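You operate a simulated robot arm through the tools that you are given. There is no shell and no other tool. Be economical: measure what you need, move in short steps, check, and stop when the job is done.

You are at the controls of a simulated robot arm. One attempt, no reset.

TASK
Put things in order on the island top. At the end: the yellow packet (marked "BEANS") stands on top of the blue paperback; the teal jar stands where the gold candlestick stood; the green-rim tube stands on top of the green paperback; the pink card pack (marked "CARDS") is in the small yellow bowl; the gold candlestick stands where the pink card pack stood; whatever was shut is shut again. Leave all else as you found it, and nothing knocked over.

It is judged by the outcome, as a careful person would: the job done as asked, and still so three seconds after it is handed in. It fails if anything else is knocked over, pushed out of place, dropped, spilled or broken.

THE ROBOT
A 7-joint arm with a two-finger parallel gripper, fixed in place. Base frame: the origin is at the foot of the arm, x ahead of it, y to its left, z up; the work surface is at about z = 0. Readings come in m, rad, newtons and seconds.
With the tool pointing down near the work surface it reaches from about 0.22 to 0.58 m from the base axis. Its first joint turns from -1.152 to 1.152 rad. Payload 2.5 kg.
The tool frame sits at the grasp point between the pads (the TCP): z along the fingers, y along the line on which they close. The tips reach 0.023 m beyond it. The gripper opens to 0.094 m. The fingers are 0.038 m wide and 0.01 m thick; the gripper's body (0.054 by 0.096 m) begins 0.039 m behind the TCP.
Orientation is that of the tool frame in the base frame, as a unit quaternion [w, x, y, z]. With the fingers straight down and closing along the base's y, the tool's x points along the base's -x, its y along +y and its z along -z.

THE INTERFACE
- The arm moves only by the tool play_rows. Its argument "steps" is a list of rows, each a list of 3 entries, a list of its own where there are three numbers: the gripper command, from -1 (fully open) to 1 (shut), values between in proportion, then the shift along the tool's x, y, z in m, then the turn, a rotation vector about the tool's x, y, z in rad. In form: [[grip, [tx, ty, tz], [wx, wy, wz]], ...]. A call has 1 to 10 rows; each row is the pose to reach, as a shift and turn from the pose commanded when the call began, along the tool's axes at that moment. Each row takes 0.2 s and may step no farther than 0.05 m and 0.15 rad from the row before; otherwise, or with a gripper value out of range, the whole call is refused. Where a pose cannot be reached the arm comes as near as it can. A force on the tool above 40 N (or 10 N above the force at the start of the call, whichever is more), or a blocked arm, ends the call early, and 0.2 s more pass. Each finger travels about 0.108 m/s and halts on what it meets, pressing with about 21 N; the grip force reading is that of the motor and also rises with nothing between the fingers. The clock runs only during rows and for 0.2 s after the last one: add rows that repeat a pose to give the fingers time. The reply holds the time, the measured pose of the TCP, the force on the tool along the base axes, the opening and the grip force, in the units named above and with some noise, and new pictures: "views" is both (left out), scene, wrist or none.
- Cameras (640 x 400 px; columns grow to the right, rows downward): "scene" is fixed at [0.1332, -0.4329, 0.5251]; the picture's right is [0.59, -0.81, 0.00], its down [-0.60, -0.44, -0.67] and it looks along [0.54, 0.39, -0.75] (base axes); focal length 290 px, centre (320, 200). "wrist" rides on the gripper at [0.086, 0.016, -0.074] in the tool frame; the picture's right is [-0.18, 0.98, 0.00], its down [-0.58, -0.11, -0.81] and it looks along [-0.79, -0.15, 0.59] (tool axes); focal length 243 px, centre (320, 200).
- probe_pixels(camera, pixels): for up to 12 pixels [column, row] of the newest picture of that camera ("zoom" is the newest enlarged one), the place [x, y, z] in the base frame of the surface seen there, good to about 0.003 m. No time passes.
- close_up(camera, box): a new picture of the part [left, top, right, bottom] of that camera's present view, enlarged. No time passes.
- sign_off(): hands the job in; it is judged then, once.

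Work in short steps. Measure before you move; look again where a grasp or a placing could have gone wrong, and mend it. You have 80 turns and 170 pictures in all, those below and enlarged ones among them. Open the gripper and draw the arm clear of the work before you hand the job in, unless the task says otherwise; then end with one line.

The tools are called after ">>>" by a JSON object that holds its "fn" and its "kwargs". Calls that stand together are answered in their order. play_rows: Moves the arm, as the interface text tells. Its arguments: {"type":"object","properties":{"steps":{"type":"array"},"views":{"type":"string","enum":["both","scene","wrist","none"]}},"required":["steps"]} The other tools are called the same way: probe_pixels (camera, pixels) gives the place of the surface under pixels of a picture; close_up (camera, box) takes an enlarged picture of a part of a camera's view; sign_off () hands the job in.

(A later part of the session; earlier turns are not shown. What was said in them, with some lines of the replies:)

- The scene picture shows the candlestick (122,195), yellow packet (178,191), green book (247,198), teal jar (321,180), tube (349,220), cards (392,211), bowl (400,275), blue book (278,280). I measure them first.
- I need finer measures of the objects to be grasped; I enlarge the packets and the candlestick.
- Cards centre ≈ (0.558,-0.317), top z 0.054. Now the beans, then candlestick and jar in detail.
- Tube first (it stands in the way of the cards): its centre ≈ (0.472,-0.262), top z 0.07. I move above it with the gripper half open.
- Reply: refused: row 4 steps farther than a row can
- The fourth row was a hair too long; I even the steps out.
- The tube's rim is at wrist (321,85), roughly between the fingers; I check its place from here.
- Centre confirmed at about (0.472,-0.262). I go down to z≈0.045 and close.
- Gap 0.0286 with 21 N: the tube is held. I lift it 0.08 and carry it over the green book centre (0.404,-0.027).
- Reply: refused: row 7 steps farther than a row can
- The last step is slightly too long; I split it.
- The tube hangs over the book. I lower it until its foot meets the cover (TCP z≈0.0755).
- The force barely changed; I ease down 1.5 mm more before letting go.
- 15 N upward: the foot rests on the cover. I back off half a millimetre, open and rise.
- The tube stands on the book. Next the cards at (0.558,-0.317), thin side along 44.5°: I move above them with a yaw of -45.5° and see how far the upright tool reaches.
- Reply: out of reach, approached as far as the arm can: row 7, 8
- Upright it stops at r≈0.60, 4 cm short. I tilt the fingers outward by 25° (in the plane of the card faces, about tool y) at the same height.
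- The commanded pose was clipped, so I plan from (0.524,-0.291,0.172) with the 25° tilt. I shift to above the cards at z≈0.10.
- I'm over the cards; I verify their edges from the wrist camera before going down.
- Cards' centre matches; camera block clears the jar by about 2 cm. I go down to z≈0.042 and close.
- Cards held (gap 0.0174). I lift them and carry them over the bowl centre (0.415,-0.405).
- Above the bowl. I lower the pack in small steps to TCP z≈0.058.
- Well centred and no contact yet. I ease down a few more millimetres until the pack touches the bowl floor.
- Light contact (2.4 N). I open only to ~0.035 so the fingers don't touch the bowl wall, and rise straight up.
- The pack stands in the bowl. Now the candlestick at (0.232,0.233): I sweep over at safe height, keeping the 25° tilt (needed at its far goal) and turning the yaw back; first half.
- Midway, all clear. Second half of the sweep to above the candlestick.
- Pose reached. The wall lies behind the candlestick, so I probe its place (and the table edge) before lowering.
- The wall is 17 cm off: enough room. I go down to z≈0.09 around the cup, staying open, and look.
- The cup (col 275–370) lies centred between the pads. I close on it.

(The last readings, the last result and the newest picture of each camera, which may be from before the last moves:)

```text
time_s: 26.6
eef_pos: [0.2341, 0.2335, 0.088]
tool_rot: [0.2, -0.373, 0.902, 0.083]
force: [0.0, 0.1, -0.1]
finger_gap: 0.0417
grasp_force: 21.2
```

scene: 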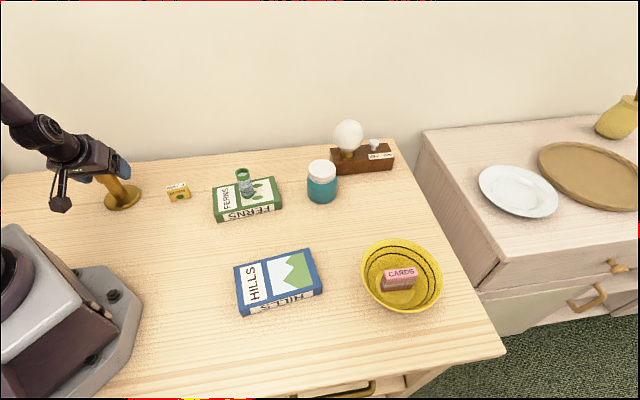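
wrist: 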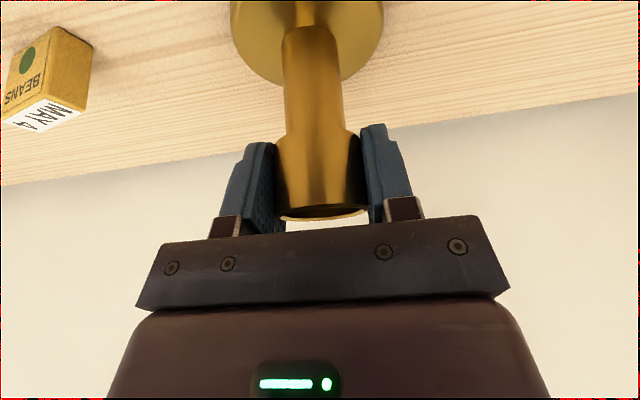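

Held (gap 0.0417). I lift it 0.13 and begin the sweep back towards the cards' old spot.

>>> {"fn": "play_rows", "kwargs": {"steps": [[0.5, [-0.019, 0, -0.0408], [0, 0, 0]], [0.5, [-0.038, 0, -0.0815], [0, 0, 0]], [0.5, [-0.0549, 0, -0.1178], [0, 0, 0]], [0.5, [-0.0425, -0.0448, -0.1228], [0.0557, 0, 0.1193]], [0.5, [-0.0302, -0.0896, -0.1278], [0.1114, 0, 0.2386]], [0.5, [-0.0178, -0.1343, -0.1328], [0.1671, 0, 0.3579]], [0.5, [-0.0055, -0.1791, -0.1378], [0.2228, 0, 0.4772]], [0.5, [0.0069, -0.2239, -0.1428], [0.2785, 0, 0.5965]], [0.5, [0.0193, -0.2687, -0.1478], [0.3342, 0, 0.7158]], [0.5, [0.0193, -0.2687, -0.1478], [0.3342, 0, 0.7158]]]}}

```text
time_s: 28.8
eef_pos: [0.3664, -0.0133, 0.2137]
tool_rot: [0.217, 0.002, 0.976, 0.0]
force: [0.3, 0.1, -2.4]
finger_gap: 0.0416
grasp_force: 20.9
```

scene: 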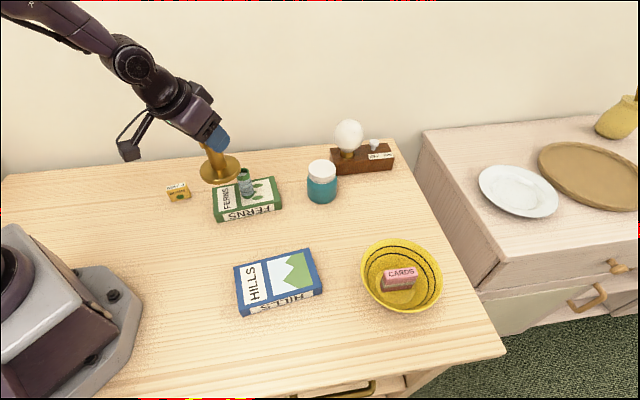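
wrist: 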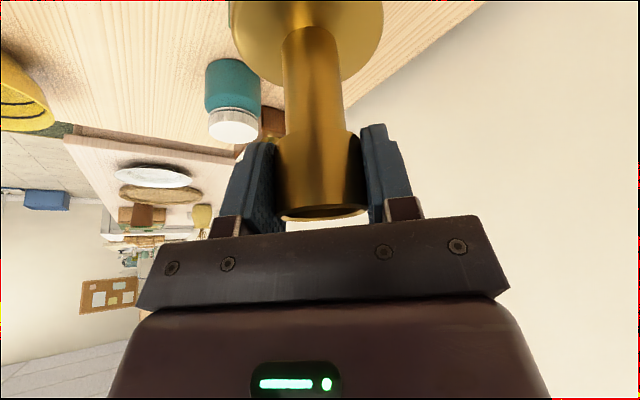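

Clear of the tube. I continue to (0.50,-0.26, 0.21).

>>> {"fn": "play_rows", "kwargs": {"steps": [[0.5, [-0.0199, -0.0411, 0.01], [0.0557, 0, 0.1193]], [0.5, [-0.0398, -0.0822, 0.02], [0.1114, 0, 0.2386]], [0.5, [-0.0597, -0.1233, 0.03], [0.1671, 0, 0.3579]], [0.5, [-0.0796, -0.1644, 0.04], [0.2228, 0, 0.4772]], [0.5, [-0.0995, -0.2055, 0.05], [0.2785, 0, 0.5965]], [0.5, [-0.1194, -0.2466, 0.06], [0.3342, 0, 0.7158]], [0.5, [-0.1194, -0.2466, 0.06], [0.3342, 0, 0.7158]]]}}

```text
time_s: 30.4
eef_pos: [0.501, -0.2588, 0.2121]
tool_rot: [0.199, 0.378, 0.9, -0.083]
force: [0.1, 0.9, -1.8]
finger_gap: 0.0415
grasp_force: 21.2
```

scene: 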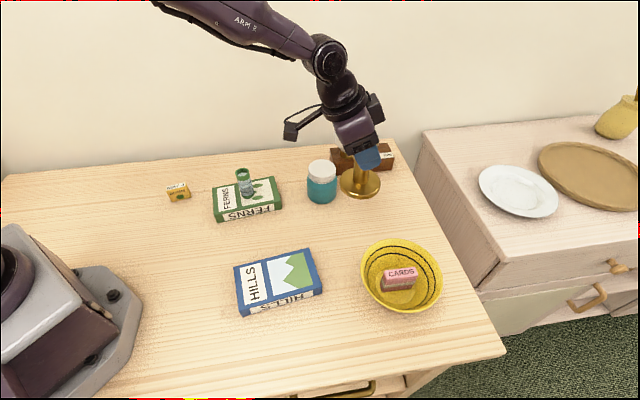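
wrist: 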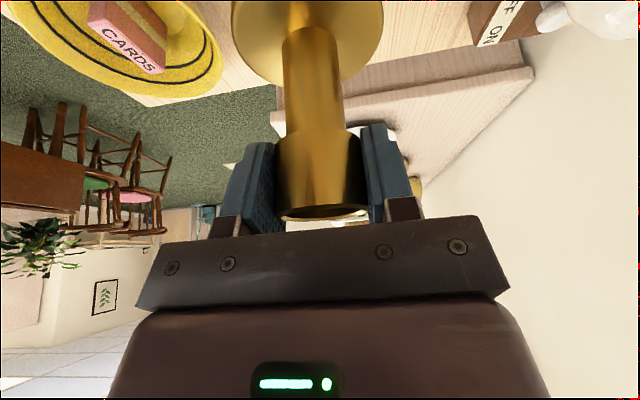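

Next to above the goal (0.558,-0.318), TCP z 0.13 (foot at 0.042).

>>> {"fn": "play_rows", "kwargs": {"steps": [[0.5, [-0.0133, 0, 0.0356], [0, 0, 0]], [0.5, [-0.0266, 0, 0.0713], [0, 0, 0]], [0.5, [-0.0399, 0, 0.1069], [0, 0, 0]], [0.5, [-0.0399, 0, 0.1069], [0, 0, 0]]]}}

```text
time_s: 31.4
eef_pos: [0.5583, -0.3188, 0.1308]
tool_rot: [0.199, 0.378, 0.9, -0.084]
force: [0.3, -0.5, -1.8]
finger_gap: 0.0418
grasp_force: 21.1
```

scene: 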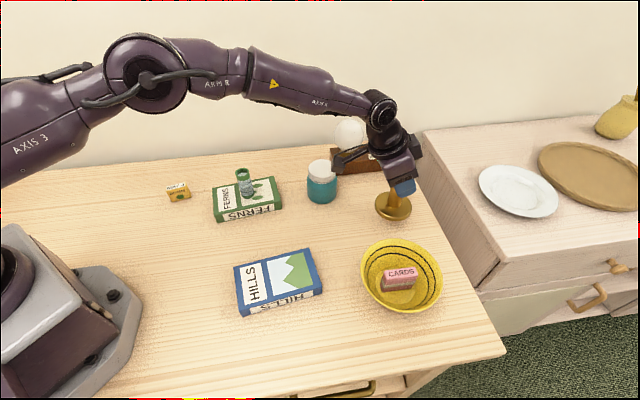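
wrist: 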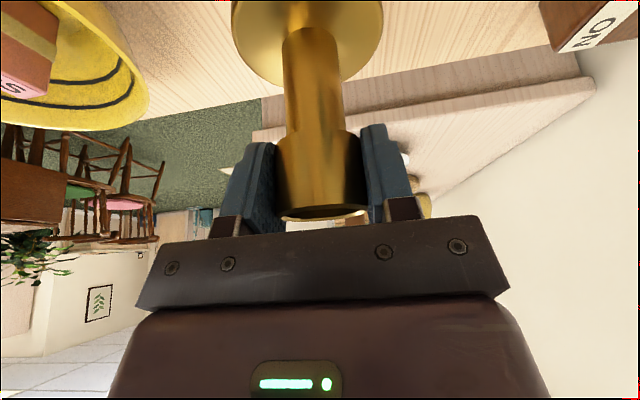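

On target. I lower it: 4 cm first, then gently onto the top.

>>> {"fn": "play_rows", "kwargs": {"steps": [[0.5, [0.0085, 0, 0.0181], [0, 0, 0]], [0.5, [0.0148, 0, 0.0317], [0, 0, 0]], [0.5, [0.0169, 0, 0.0362], [0, 0, 0]], [0.5, [0.0175, 0, 0.0376], [0, 0, 0]], [0.5, [0.0175, 0, 0.0376], [0, 0, 0]]], "views": "none"}}

```text
time_s: 32.6
eef_pos: [0.5565, -0.3183, 0.0897]
tool_rot: [0.2, 0.377, 0.9, -0.085]
force: [-0.4, -1.1, -2.2]
finger_gap: 0.0415
grasp_force: 21.6
```

>>> {"fn": "play_rows", "kwargs": {"steps": [[0.5, [0.0004, 0, 0.0009], [0, 0, 0]], [0.5, [0.0008, 0, 0.0018], [0, 0, 0]], [0.5, [0.0008, 0, 0.0018], [0, 0, 0]]], "views": "none"}}

```text
time_s: 33.4
eef_pos: [0.5572, -0.3175, 0.0867]
tool_rot: [0.2, 0.378, 0.9, -0.084]
force: [-1.8, 2.2, 3.3]
finger_gap: 0.0416
grasp_force: 20.8
```

Contact felt (about 5 N net). I open and draw back along the fingers.

>>> {"fn": "play_rows", "kwargs": {"steps": [[0.3, [0, 0, 0], [0, 0, 0]], [-0.4, [0, 0, 0], [0, 0, 0]], [-0.4, [0, 0, 0], [0, 0, 0]], [-0.4, [0, 0, -0.03], [0, 0, 0]], [-0.4, [0, 0, -0.07], [0, 0, 0]], [-0.4, [0, 0, -0.12], [0, 0, 0]], [-0.4, [0, 0, -0.12], [0, 0, 0]]]}}

>>> {"fn": "close_up", "kwargs": {"camera": "scene", "box": [300, 100, 460, 240]}}

```text
time_s: 35.0
eef_pos: [0.5217, -0.282, 0.1955]
tool_rot: [0.2, 0.377, 0.9, -0.084]
force: [0.5, 0.2, 0.4]
finger_gap: 0.0656
grasp_force: 0.0
```

scene: 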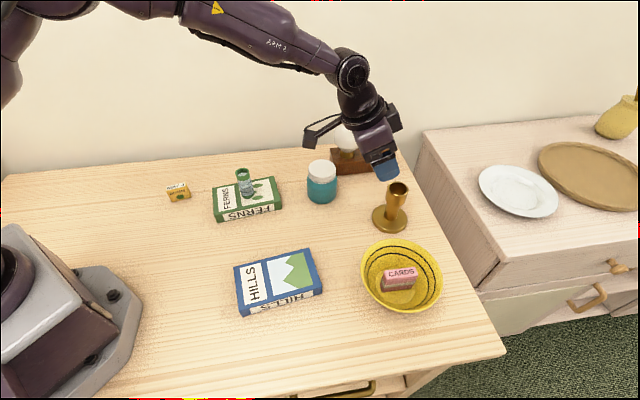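
wrist: 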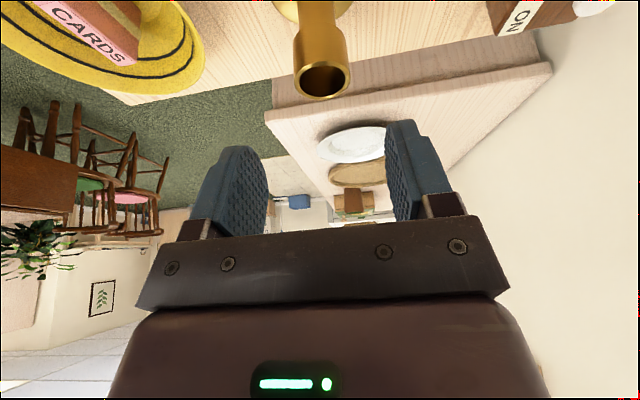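

```text
2.86 times, centred on (380, 170) of scene
```

zoom: 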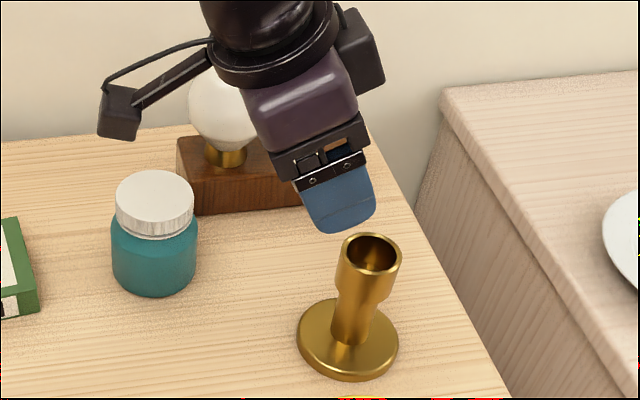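

The candlestick stands upright at the cards' spot. Next the jar at (0.527,-0.150): I check the lamp block's near corner for finger room, and re-probe the jar and candlestick.

>>> {"fn": "probe_pixels", "kwargs": {"camera": "zoom", "pixels": [[180, 145], [193, 213], [185, 180], [290, 205], [340, 255], [400, 262], [370, 236], [370, 272], [299, 340], [398, 345]]}}

```text
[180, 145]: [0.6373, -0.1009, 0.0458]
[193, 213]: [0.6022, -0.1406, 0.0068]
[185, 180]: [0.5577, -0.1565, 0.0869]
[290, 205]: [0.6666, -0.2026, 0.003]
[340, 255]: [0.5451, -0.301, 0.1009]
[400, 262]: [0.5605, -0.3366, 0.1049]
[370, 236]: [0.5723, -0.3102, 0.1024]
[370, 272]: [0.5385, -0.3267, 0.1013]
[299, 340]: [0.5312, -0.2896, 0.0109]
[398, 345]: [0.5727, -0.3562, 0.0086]
```

The candlestick's centre reads (0.555,-0.318): good. I straighten the tool while drawing back a little.

>>> {"fn": "play_rows", "kwargs": {"steps": [[-1, [0.0165, 0.007, -0.015], [0, 0.145, 0]], [-1, [0.033, 0.014, -0.03], [0, 0.29, 0]], [-1, [0.0493, 0.0207, -0.0451], [0, 0.436, 0]], [-1, [0.0493, 0.0207, -0.0451], [0, 0.436, 0]]], "views": "none"}}

```text
time_s: 36.0
eef_pos: [0.4912, -0.2218, 0.2144]
tool_rot: [-0.001, 0.387, 0.922, 0.0]
force: [1.2, 0.1, 0.5]
finger_gap: 0.0942
grasp_force: 0.1
```

Now yaw back to 0 and move above the jar at z≈0.135, fully open.

>>> {"fn": "play_rows", "kwargs": {"steps": [[-1, [0.0044, 0.0126, 0.0133], [0, 0, -0.1323]], [-1, [0.0087, 0.0253, 0.0267], [0, 0, -0.2647]], [-1, [0.0131, 0.0379, 0.04], [0, 0, -0.397]], [-1, [0.0174, 0.0505, 0.0533], [0, 0, -0.5293]], [-1, [0.0218, 0.0632, 0.0667], [0, 0, -0.6617]], [-1, [0.0261, 0.0758, 0.08], [0, 0, -0.794]], [-1, [0.0261, 0.0758, 0.08], [0, 0, -0.794]]]}}

```text
time_s: 37.6
eef_pos: [0.5265, -0.1503, 0.1353]
tool_rot: [-0.001, -0.001, 1.0, -0.001]
force: [0.2, -0.3, 0.1]
finger_gap: 0.0938
grasp_force: 0.1
```

scene: 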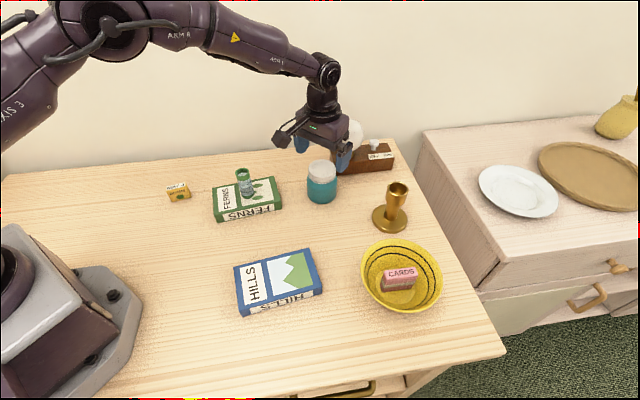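
wrist: 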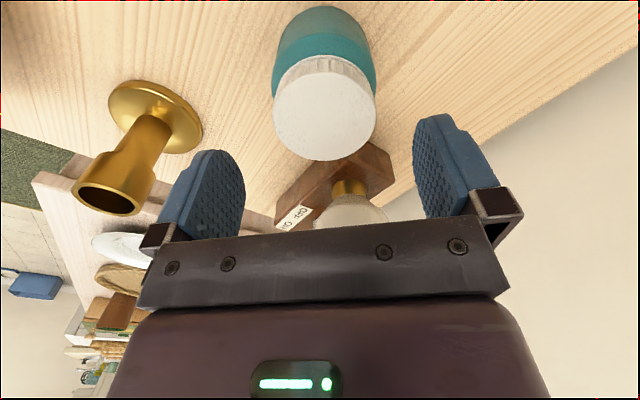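

I check the lid's edges (cols 273–377) from the wrist camera for centring.

>>> {"fn": "probe_pixels", "kwargs": {"camera": "wrist", "pixels": [[275, 115], [374, 110], [320, 62], [326, 156], [275, 65], [372, 60], [325, 110]]}}

```text
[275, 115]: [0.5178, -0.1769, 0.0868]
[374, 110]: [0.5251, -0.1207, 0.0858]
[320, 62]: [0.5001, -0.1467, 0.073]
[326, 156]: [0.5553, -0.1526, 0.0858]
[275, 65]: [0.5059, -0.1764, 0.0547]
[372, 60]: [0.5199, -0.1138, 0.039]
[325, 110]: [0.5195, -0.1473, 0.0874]
```

Centred at y≈-0.149. I go down to z≈0.055 and close on the body.

>>> {"fn": "play_rows", "kwargs": {"steps": [[-1, [0, 0.001, 0.03], [0, 0, 0]], [-1, [0, 0.001, 0.06], [0, 0, 0]], [-1, [0, 0.001, 0.079], [0, 0, 0]], [-1, [0, 0.001, 0.079], [0, 0, 0]], [-0.2, [0, 0.001, 0.079], [0, 0, 0]], [0.0, [0, 0.001, 0.079], [0, 0, 0]]]}}

```text
time_s: 39.0
eef_pos: [0.5262, -0.1507, 0.0571]
tool_rot: [0.0, 0.0, 1.0, -0.001]
force: [-0.3, -0.1, 2.0]
finger_gap: 0.0702
grasp_force: 21.0
```

scene: 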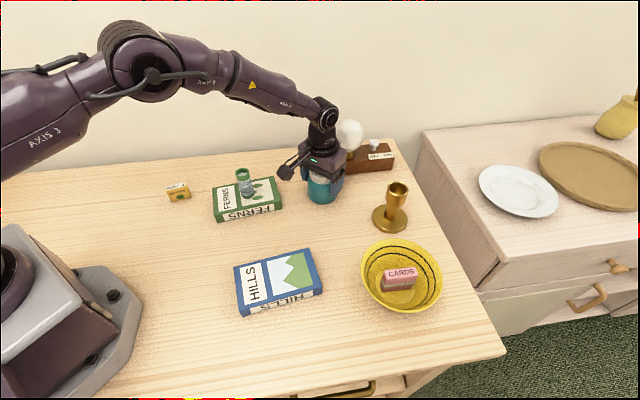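
wrist: 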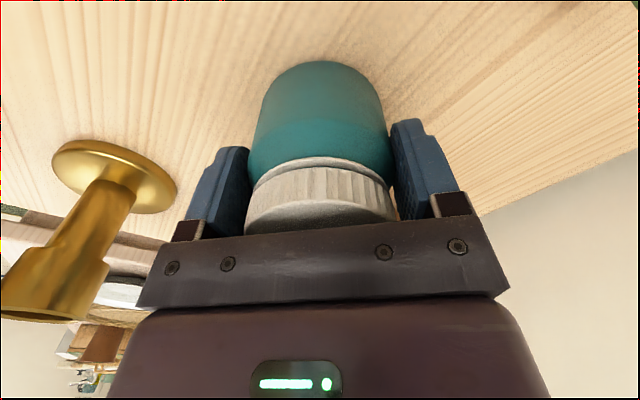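

Held (gap 0.070). I lift it 0.13 and carry it towards the candlestick's old place.

>>> {"fn": "play_rows", "kwargs": {"steps": [[0.1, [0, 0, -0.045], [0, 0, 0]], [0.1, [0, 0, -0.09], [0, 0, 0]], [0.1, [0, 0, -0.13], [0, 0, 0]], [0.1, [0.0295, 0.0383, -0.13], [0, 0, 0]], [0.1, [0.059, 0.0766, -0.13], [0, 0, 0]], [0.1, [0.0885, 0.1149, -0.13], [0, 0, 0]], [0.1, [0.118, 0.1532, -0.13], [0, 0, 0]], [0.1, [0.1475, 0.1915, -0.13], [0, 0, 0]], [0.1, [0.1475, 0.1915, -0.13], [0, 0, 0]]]}}

```text
time_s: 41.0
eef_pos: [0.3784, 0.0427, 0.1874]
tool_rot: [0.0, -0.001, 1.0, 0.0]
force: [0.1, -0.2, -1.1]
finger_gap: 0.0699
grasp_force: 20.6
```

scene: 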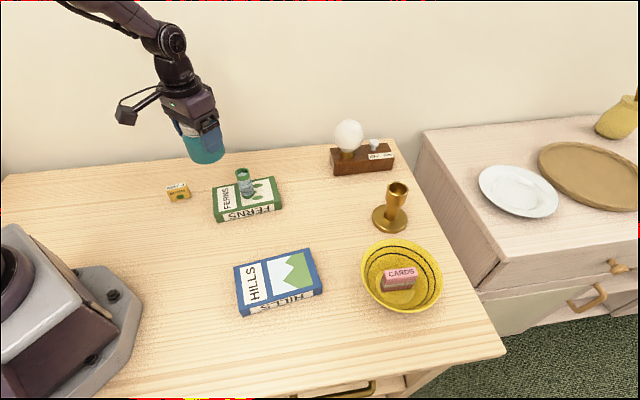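
wrist: 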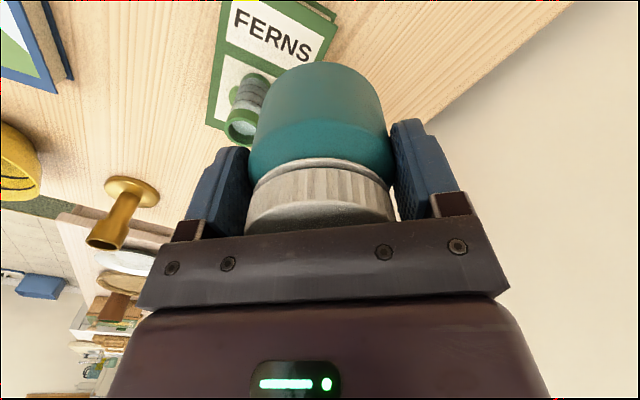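

Tube untouched. I go on to (0.232,0.233) and lower partway.

>>> {"fn": "play_rows", "kwargs": {"steps": [[0.1, [0.0294, 0.0381, 0], [0, 0, 0]], [0.1, [0.0588, 0.0762, 0], [0, 0, 0]], [0.1, [0.0882, 0.1143, 0], [0, 0, 0]], [0.1, [0.1176, 0.1524, 0], [0, 0, 0]], [0.1, [0.147, 0.1905, 0], [0, 0, 0]], [0.1, [0.147, 0.1905, 0.04], [0, 0, 0]], [0.1, [0.147, 0.1905, 0.08], [0, 0, 0]], [0.1, [0.147, 0.1905, 0.115], [0, 0, 0]], [0.1, [0.147, 0.1905, 0.115], [0, 0, 0]]]}}

```text
time_s: 43.0
eef_pos: [0.2324, 0.2327, 0.0704]
tool_rot: [-0.001, 0.0, 1.0, -0.001]
force: [0.2, -0.5, -1.5]
finger_gap: 0.0701
grasp_force: 20.8
```

scene: 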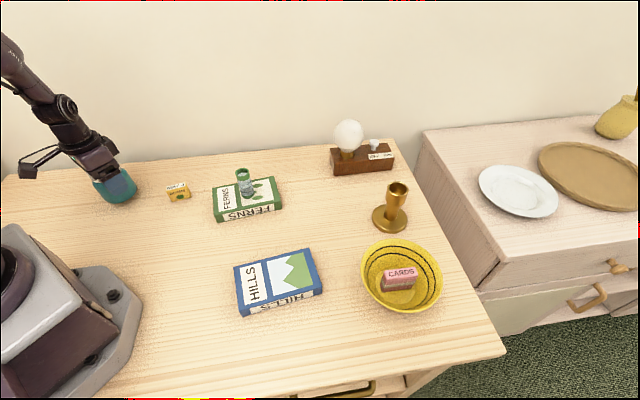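
wrist: 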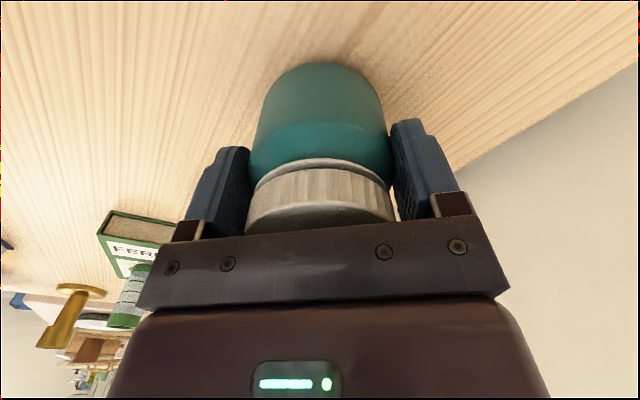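

At the spot. I lower the last 1.5 cm gently.

>>> {"fn": "play_rows", "kwargs": {"steps": [[0.1, [0, 0, 0.008], [0, 0, 0]], [0.1, [0, 0, 0.012], [0, 0, 0]], [0.1, [0, 0, 0.014], [0, 0, 0]], [0.1, [0, 0, 0.015], [0, 0, 0]], [0.1, [0, 0, 0.015], [0, 0, 0]]], "views": "none"}}

```text
time_s: 44.2
eef_pos: [0.2318, 0.2318, 0.0569]
tool_rot: [0.0, -0.001, 1.0, 0.0]
force: [0.2, -0.3, -0.9]
finger_gap: 0.07
grasp_force: 20.7
```

>>> {"fn": "play_rows", "kwargs": {"steps": [[0.1, [0, 0, 0.001], [0, 0, 0]], [0.1, [0, 0, 0.002], [0, 0, 0]], [0.1, [0, 0, 0.002], [0, 0, 0]]], "views": "none"}}

```text
time_s: 45.0
eef_pos: [0.2324, 0.2326, 0.0545]
tool_rot: [0.0, 0.0, 1.0, 0.0]
force: [-6.6, -6.2, 38.6]
finger_gap: 0.0703
grasp_force: 20.8
```

Firmly down (38 N). I back off 1 mm, open fully and rise.

>>> {"fn": "play_rows", "kwargs": {"steps": [[0.1, [0, 0, -0.001], [0, 0, 0]], [-0.6, [0, 0, -0.001], [0, 0, 0]], [-1, [0, 0, -0.001], [0, 0, 0]], [-1, [0, 0, -0.001], [0, 0, 0]], [-1, [0, 0, -0.03], [0, 0, 0]], [-1, [0, 0, -0.07], [0, 0, 0]], [-1, [0, 0, -0.11], [0, 0, 0]], [-1, [0, 0, -0.11], [0, 0, 0]]]}}

>>> {"fn": "close_up", "kwargs": {"camera": "scene", "box": [60, 110, 220, 230]}}

```text
time_s: 46.8
eef_pos: [0.2315, 0.2336, 0.1647]
tool_rot: [0.001, 0.0, 1.0, -0.001]
force: [-0.1, 0.1, 0.1]
finger_gap: 0.0938
grasp_force: 0.1
```

scene: 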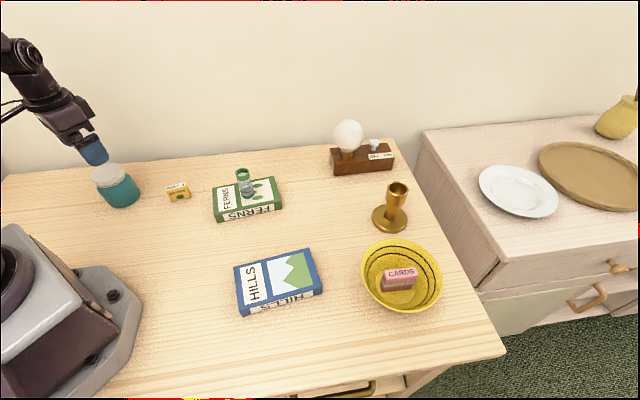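
wrist: 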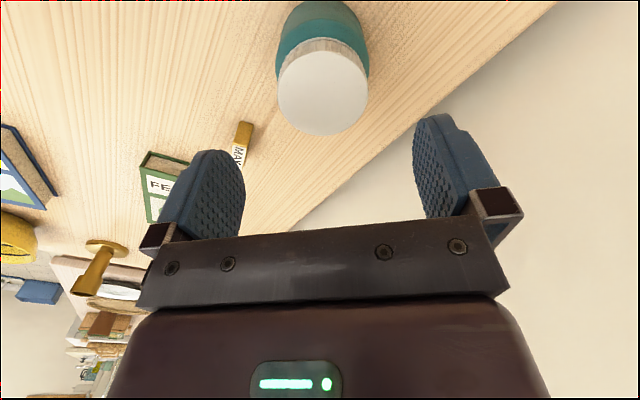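

```text
3.33 times, centred on (140, 170) of scene
```

zoom: 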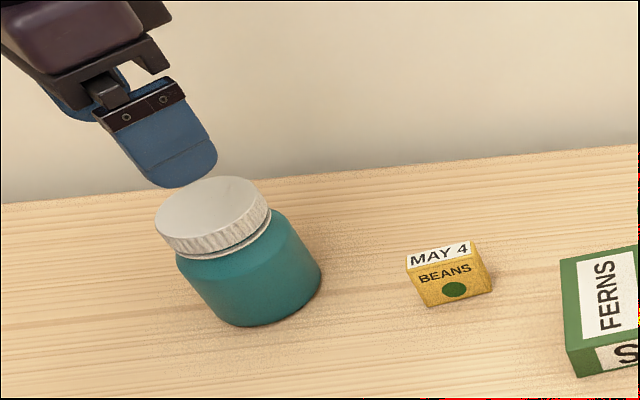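

The jar stands well. Last, the beans at (0.317,0.120), long side at -33°: I move above with yaw -33° and a 0.05 opening.

>>> {"fn": "play_rows", "kwargs": {"steps": [[-0.8, [-0.0213, -0.0283, 0.005], [0, 0, 0.144]], [-0.4, [-0.0425, -0.0565, 0.015], [0, 0, 0.288]], [0.0, [-0.0638, -0.0848, 0.03], [0, 0, 0.432]], [0.0, [-0.085, -0.113, 0.045], [0, 0, 0.576]], [0.0, [-0.085, -0.113, 0.045], [0, 0, 0.576]]]}}

```text
time_s: 48.0
eef_pos: [0.3164, 0.1215, 0.1167]
tool_rot: [0.0, 0.285, 0.958, 0.0]
force: [1.4, -0.1, 0.3]
finger_gap: 0.0471
grasp_force: 0.0
```

scene: 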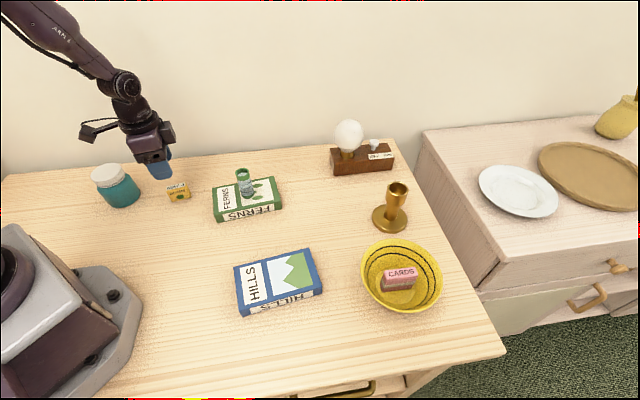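
wrist: 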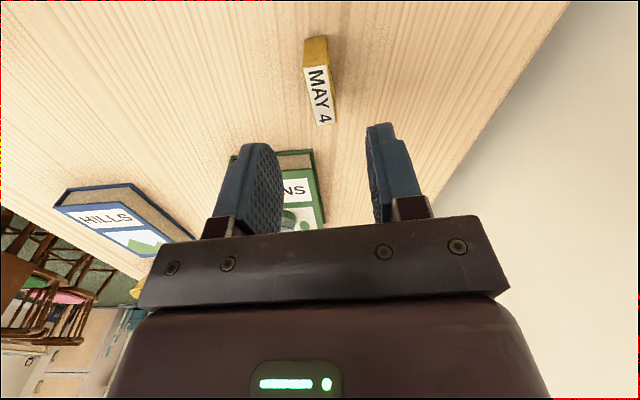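

>>> {"fn": "probe_pixels", "kwargs": {"camera": "wrist", "pixels": [[305, 68], [329, 66], [315, 124], [334, 122], [318, 95]]}}

>>> {"fn": "probe_pixels", "kwargs": {"camera": "scene", "pixels": [[237, 268], [242, 306], [310, 251], [320, 284], [280, 280], [262, 283], [300, 270]]}}

```text
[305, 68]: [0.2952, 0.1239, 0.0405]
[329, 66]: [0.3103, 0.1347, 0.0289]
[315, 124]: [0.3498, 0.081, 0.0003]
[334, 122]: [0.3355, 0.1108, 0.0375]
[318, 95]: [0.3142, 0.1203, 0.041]
```

```text
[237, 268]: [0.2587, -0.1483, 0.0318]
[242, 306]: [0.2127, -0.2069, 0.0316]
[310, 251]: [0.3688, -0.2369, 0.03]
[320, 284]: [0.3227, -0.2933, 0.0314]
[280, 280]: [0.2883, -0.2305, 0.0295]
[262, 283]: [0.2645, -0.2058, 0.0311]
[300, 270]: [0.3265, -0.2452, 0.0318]
```

The packet sits between the fingers (cols 305–334). I go down to z≈0.032 and close.

>>> {"fn": "play_rows", "kwargs": {"steps": [[0.0, [0, 0, 0.04], [0, 0, 0]], [0.0, [0, 0, 0.07], [0, 0, 0]], [0.0, [0, 0, 0.086], [0, 0, 0]], [0.0, [0, 0, 0.086], [0, 0, 0]], [0.9, [0, 0, 0.086], [0, 0, 0]], [0.9, [0, 0, 0.086], [0, 0, 0]]]}}

```text
time_s: 49.4
eef_pos: [0.3159, 0.1208, 0.0333]
tool_rot: [0.001, 0.284, 0.959, 0.001]
force: [0.2, -0.5, 0.6]
finger_gap: 0.0149
grasp_force: 21.1
```

scene: 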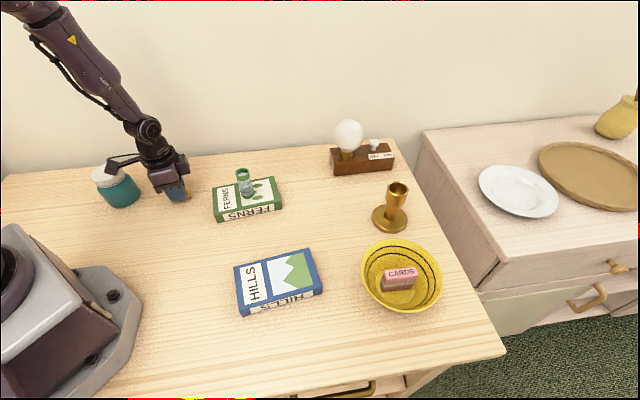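
wrist: 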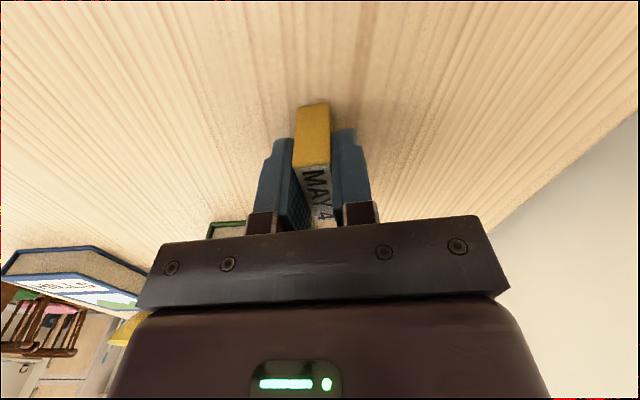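

Held (gap 0.015). I lift it and carry it over the blue book centre (0.290,-0.221).

>>> {"fn": "play_rows", "kwargs": {"steps": [[0.9, [0, 0, -0.045], [0, 0, 0]], [0.9, [0, 0, -0.085], [0, 0, 0]], [0.9, [-0.0235, -0.0429, -0.085], [0, 0, 0]], [0.9, [-0.0469, -0.0859, -0.085], [0, 0, 0]], [0.9, [-0.0704, -0.1288, -0.085], [0, 0, 0]], [0.9, [-0.0938, -0.1718, -0.085], [0, 0, 0]], [0.9, [-0.1173, -0.2147, -0.085], [0, 0, 0]], [0.9, [-0.1407, -0.2577, -0.085], [0, 0, 0]], [0.9, [-0.1642, -0.3006, -0.085], [0, 0, 0]], [0.9, [-0.1642, -0.3006, -0.085], [0, 0, 0]]]}}

```text
time_s: 51.6
eef_pos: [0.2912, -0.2229, 0.1196]
tool_rot: [0.0, 0.283, 0.959, 0.0]
force: [0.3, 0.2, 0.3]
finger_gap: 0.0147
grasp_force: 21.1
```

scene: 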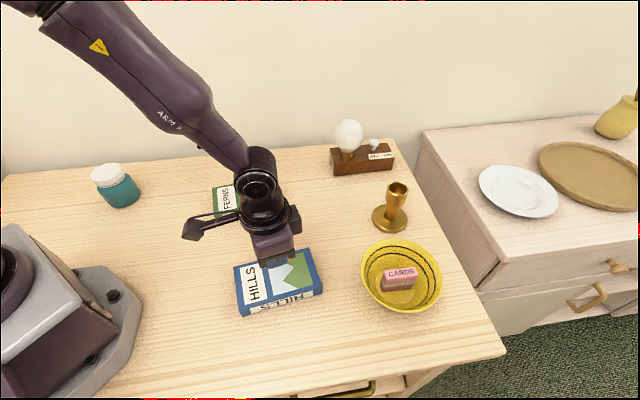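
wrist: 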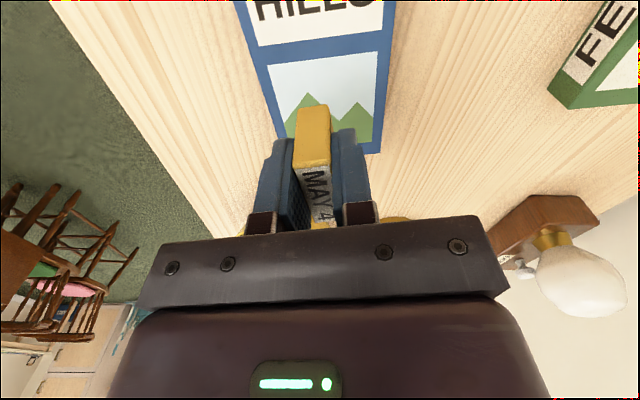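

Over the book. I lower 5 cm, then feel for contact.

>>> {"fn": "play_rows", "kwargs": {"steps": [[0.9, [0, 0, 0.03], [0, 0, 0]], [0.9, [0, 0, 0.047], [0, 0, 0]], [0.9, [0, 0, 0.052], [0, 0, 0]], [0.9, [0, 0, 0.054], [0, 0, 0]], [0.9, [0, 0, 0.054], [0, 0, 0]]], "views": "none"}}

```text
time_s: 52.8
eef_pos: [0.2926, -0.2218, 0.0661]
tool_rot: [0.001, 0.284, 0.959, -0.001]
force: [0.3, -0.1, -1.0]
finger_gap: 0.015
grasp_force: 20.9
```

>>> {"fn": "play_rows", "kwargs": {"steps": [[0.9, [0, 0, 0.001], [0, 0, 0]], [0.9, [0, 0, 0.0018], [0, 0, 0]], [0.9, [0, 0, 0.0018], [0, 0, 0]]], "views": "none"}}

```text
time_s: 53.6
eef_pos: [0.2919, -0.2222, 0.0622]
tool_rot: [0.0, 0.284, 0.959, 0.001]
force: [0.1, 0.3, 0.2]
finger_gap: 0.0149
grasp_force: 21.0
```

>>> {"fn": "play_rows", "kwargs": {"steps": [[0.9, [0, 0, 0.0008], [0, 0, 0]], [0.9, [0, 0, 0.0015], [0, 0, 0]], [0.9, [0, 0, 0.0015], [0, 0, 0]]], "views": "none"}}

```text
time_s: 54.4
eef_pos: [0.2921, -0.2228, 0.0617]
tool_rot: [0.002, 0.284, 0.959, -0.001]
force: [-1.4, 0.1, 16.7]
finger_gap: 0.0149
grasp_force: 20.7
```

16.7 N: it rests on the cover. I back off half a millimetre, open and rise.

>>> {"fn": "play_rows", "kwargs": {"steps": [[0.9, [0, 0, -0.0007], [0, 0, 0]], [0.5, [0, 0, -0.0007], [0, 0, 0]], [0.1, [0, 0, -0.0007], [0, 0, 0]], [0.1, [0, 0, -0.0007], [0, 0, 0]], [0.1, [0, 0, -0.03], [0, 0, 0]], [0.1, [0, 0, -0.07], [0, 0, 0]], [0.1, [0, 0, -0.11], [0, 0, 0]], [0.1, [0.04, 0, -0.13], [0, 0, 0]], [0.1, [0.04, 0.04, -0.15], [0, 0, 0]], [0.1, [0.04, 0.08, -0.17], [0, 0, 0]]]}}

```text
time_s: 56.6
eef_pos: [0.3019, -0.134, 0.2304]
tool_rot: [0.0, 0.283, 0.959, -0.001]
force: [-0.3, -0.7, 0.2]
finger_gap: 0.0422
grasp_force: 0.0
```

scene: 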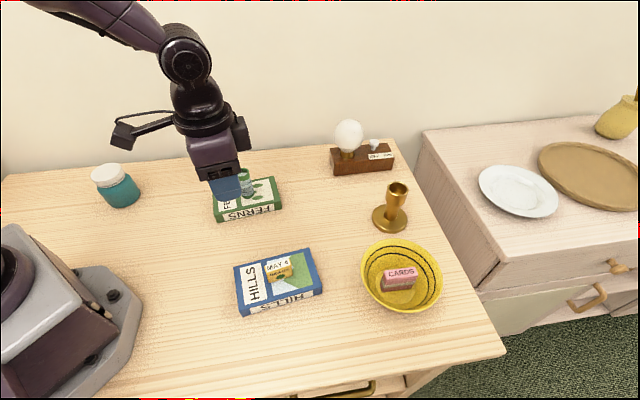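
wrist: 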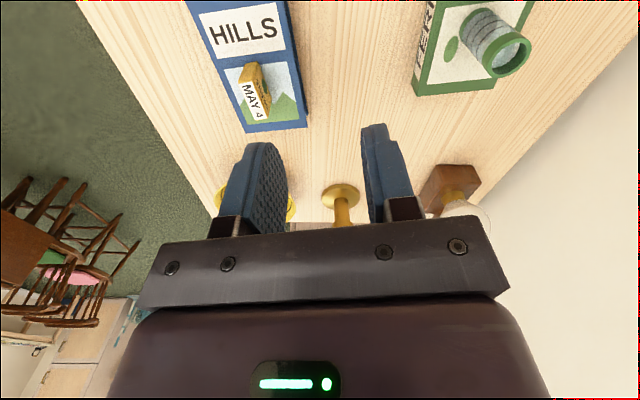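

All five are placed. I raise the arm clear, open the gripper, and take a last look.

>>> {"fn": "play_rows", "kwargs": {"steps": [[-0.5, [0.02, 0.02, -0.04], [0, 0, 0]], [-1, [0.03, 0.03, -0.07], [0, 0, 0]], [-1, [0.03, 0.03, -0.07], [0, 0, 0]]], "views": "scene"}}

>>> {"fn": "close_up", "kwargs": {"camera": "scene", "box": [80, 130, 460, 330]}}

```text
time_s: 57.4
eef_pos: [0.293, -0.0924, 0.3014]
tool_rot: [-0.001, 0.285, 0.959, -0.001]
force: [0.3, -0.3, -0.6]
finger_gap: 0.0941
grasp_force: 0.0
```

scene: 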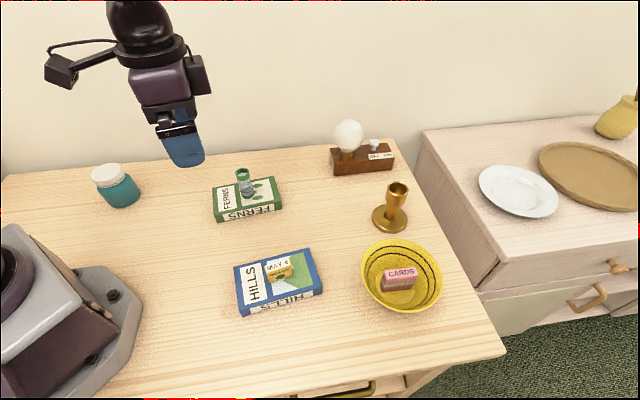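

```text
1.68 times, centred on (270, 230) of scene
```

zoom: 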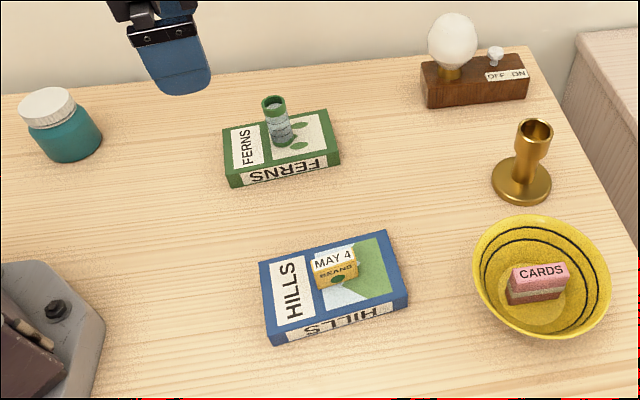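

Everything stands as asked and the arm is clear; I hand the job in.

>>> {"fn": "sign_off", "kwargs": {}}

```text
The job is handed in.
```

The job is done and handed in: all five items are where you asked, nothing was knocked over, and nothing that was shut was opened.
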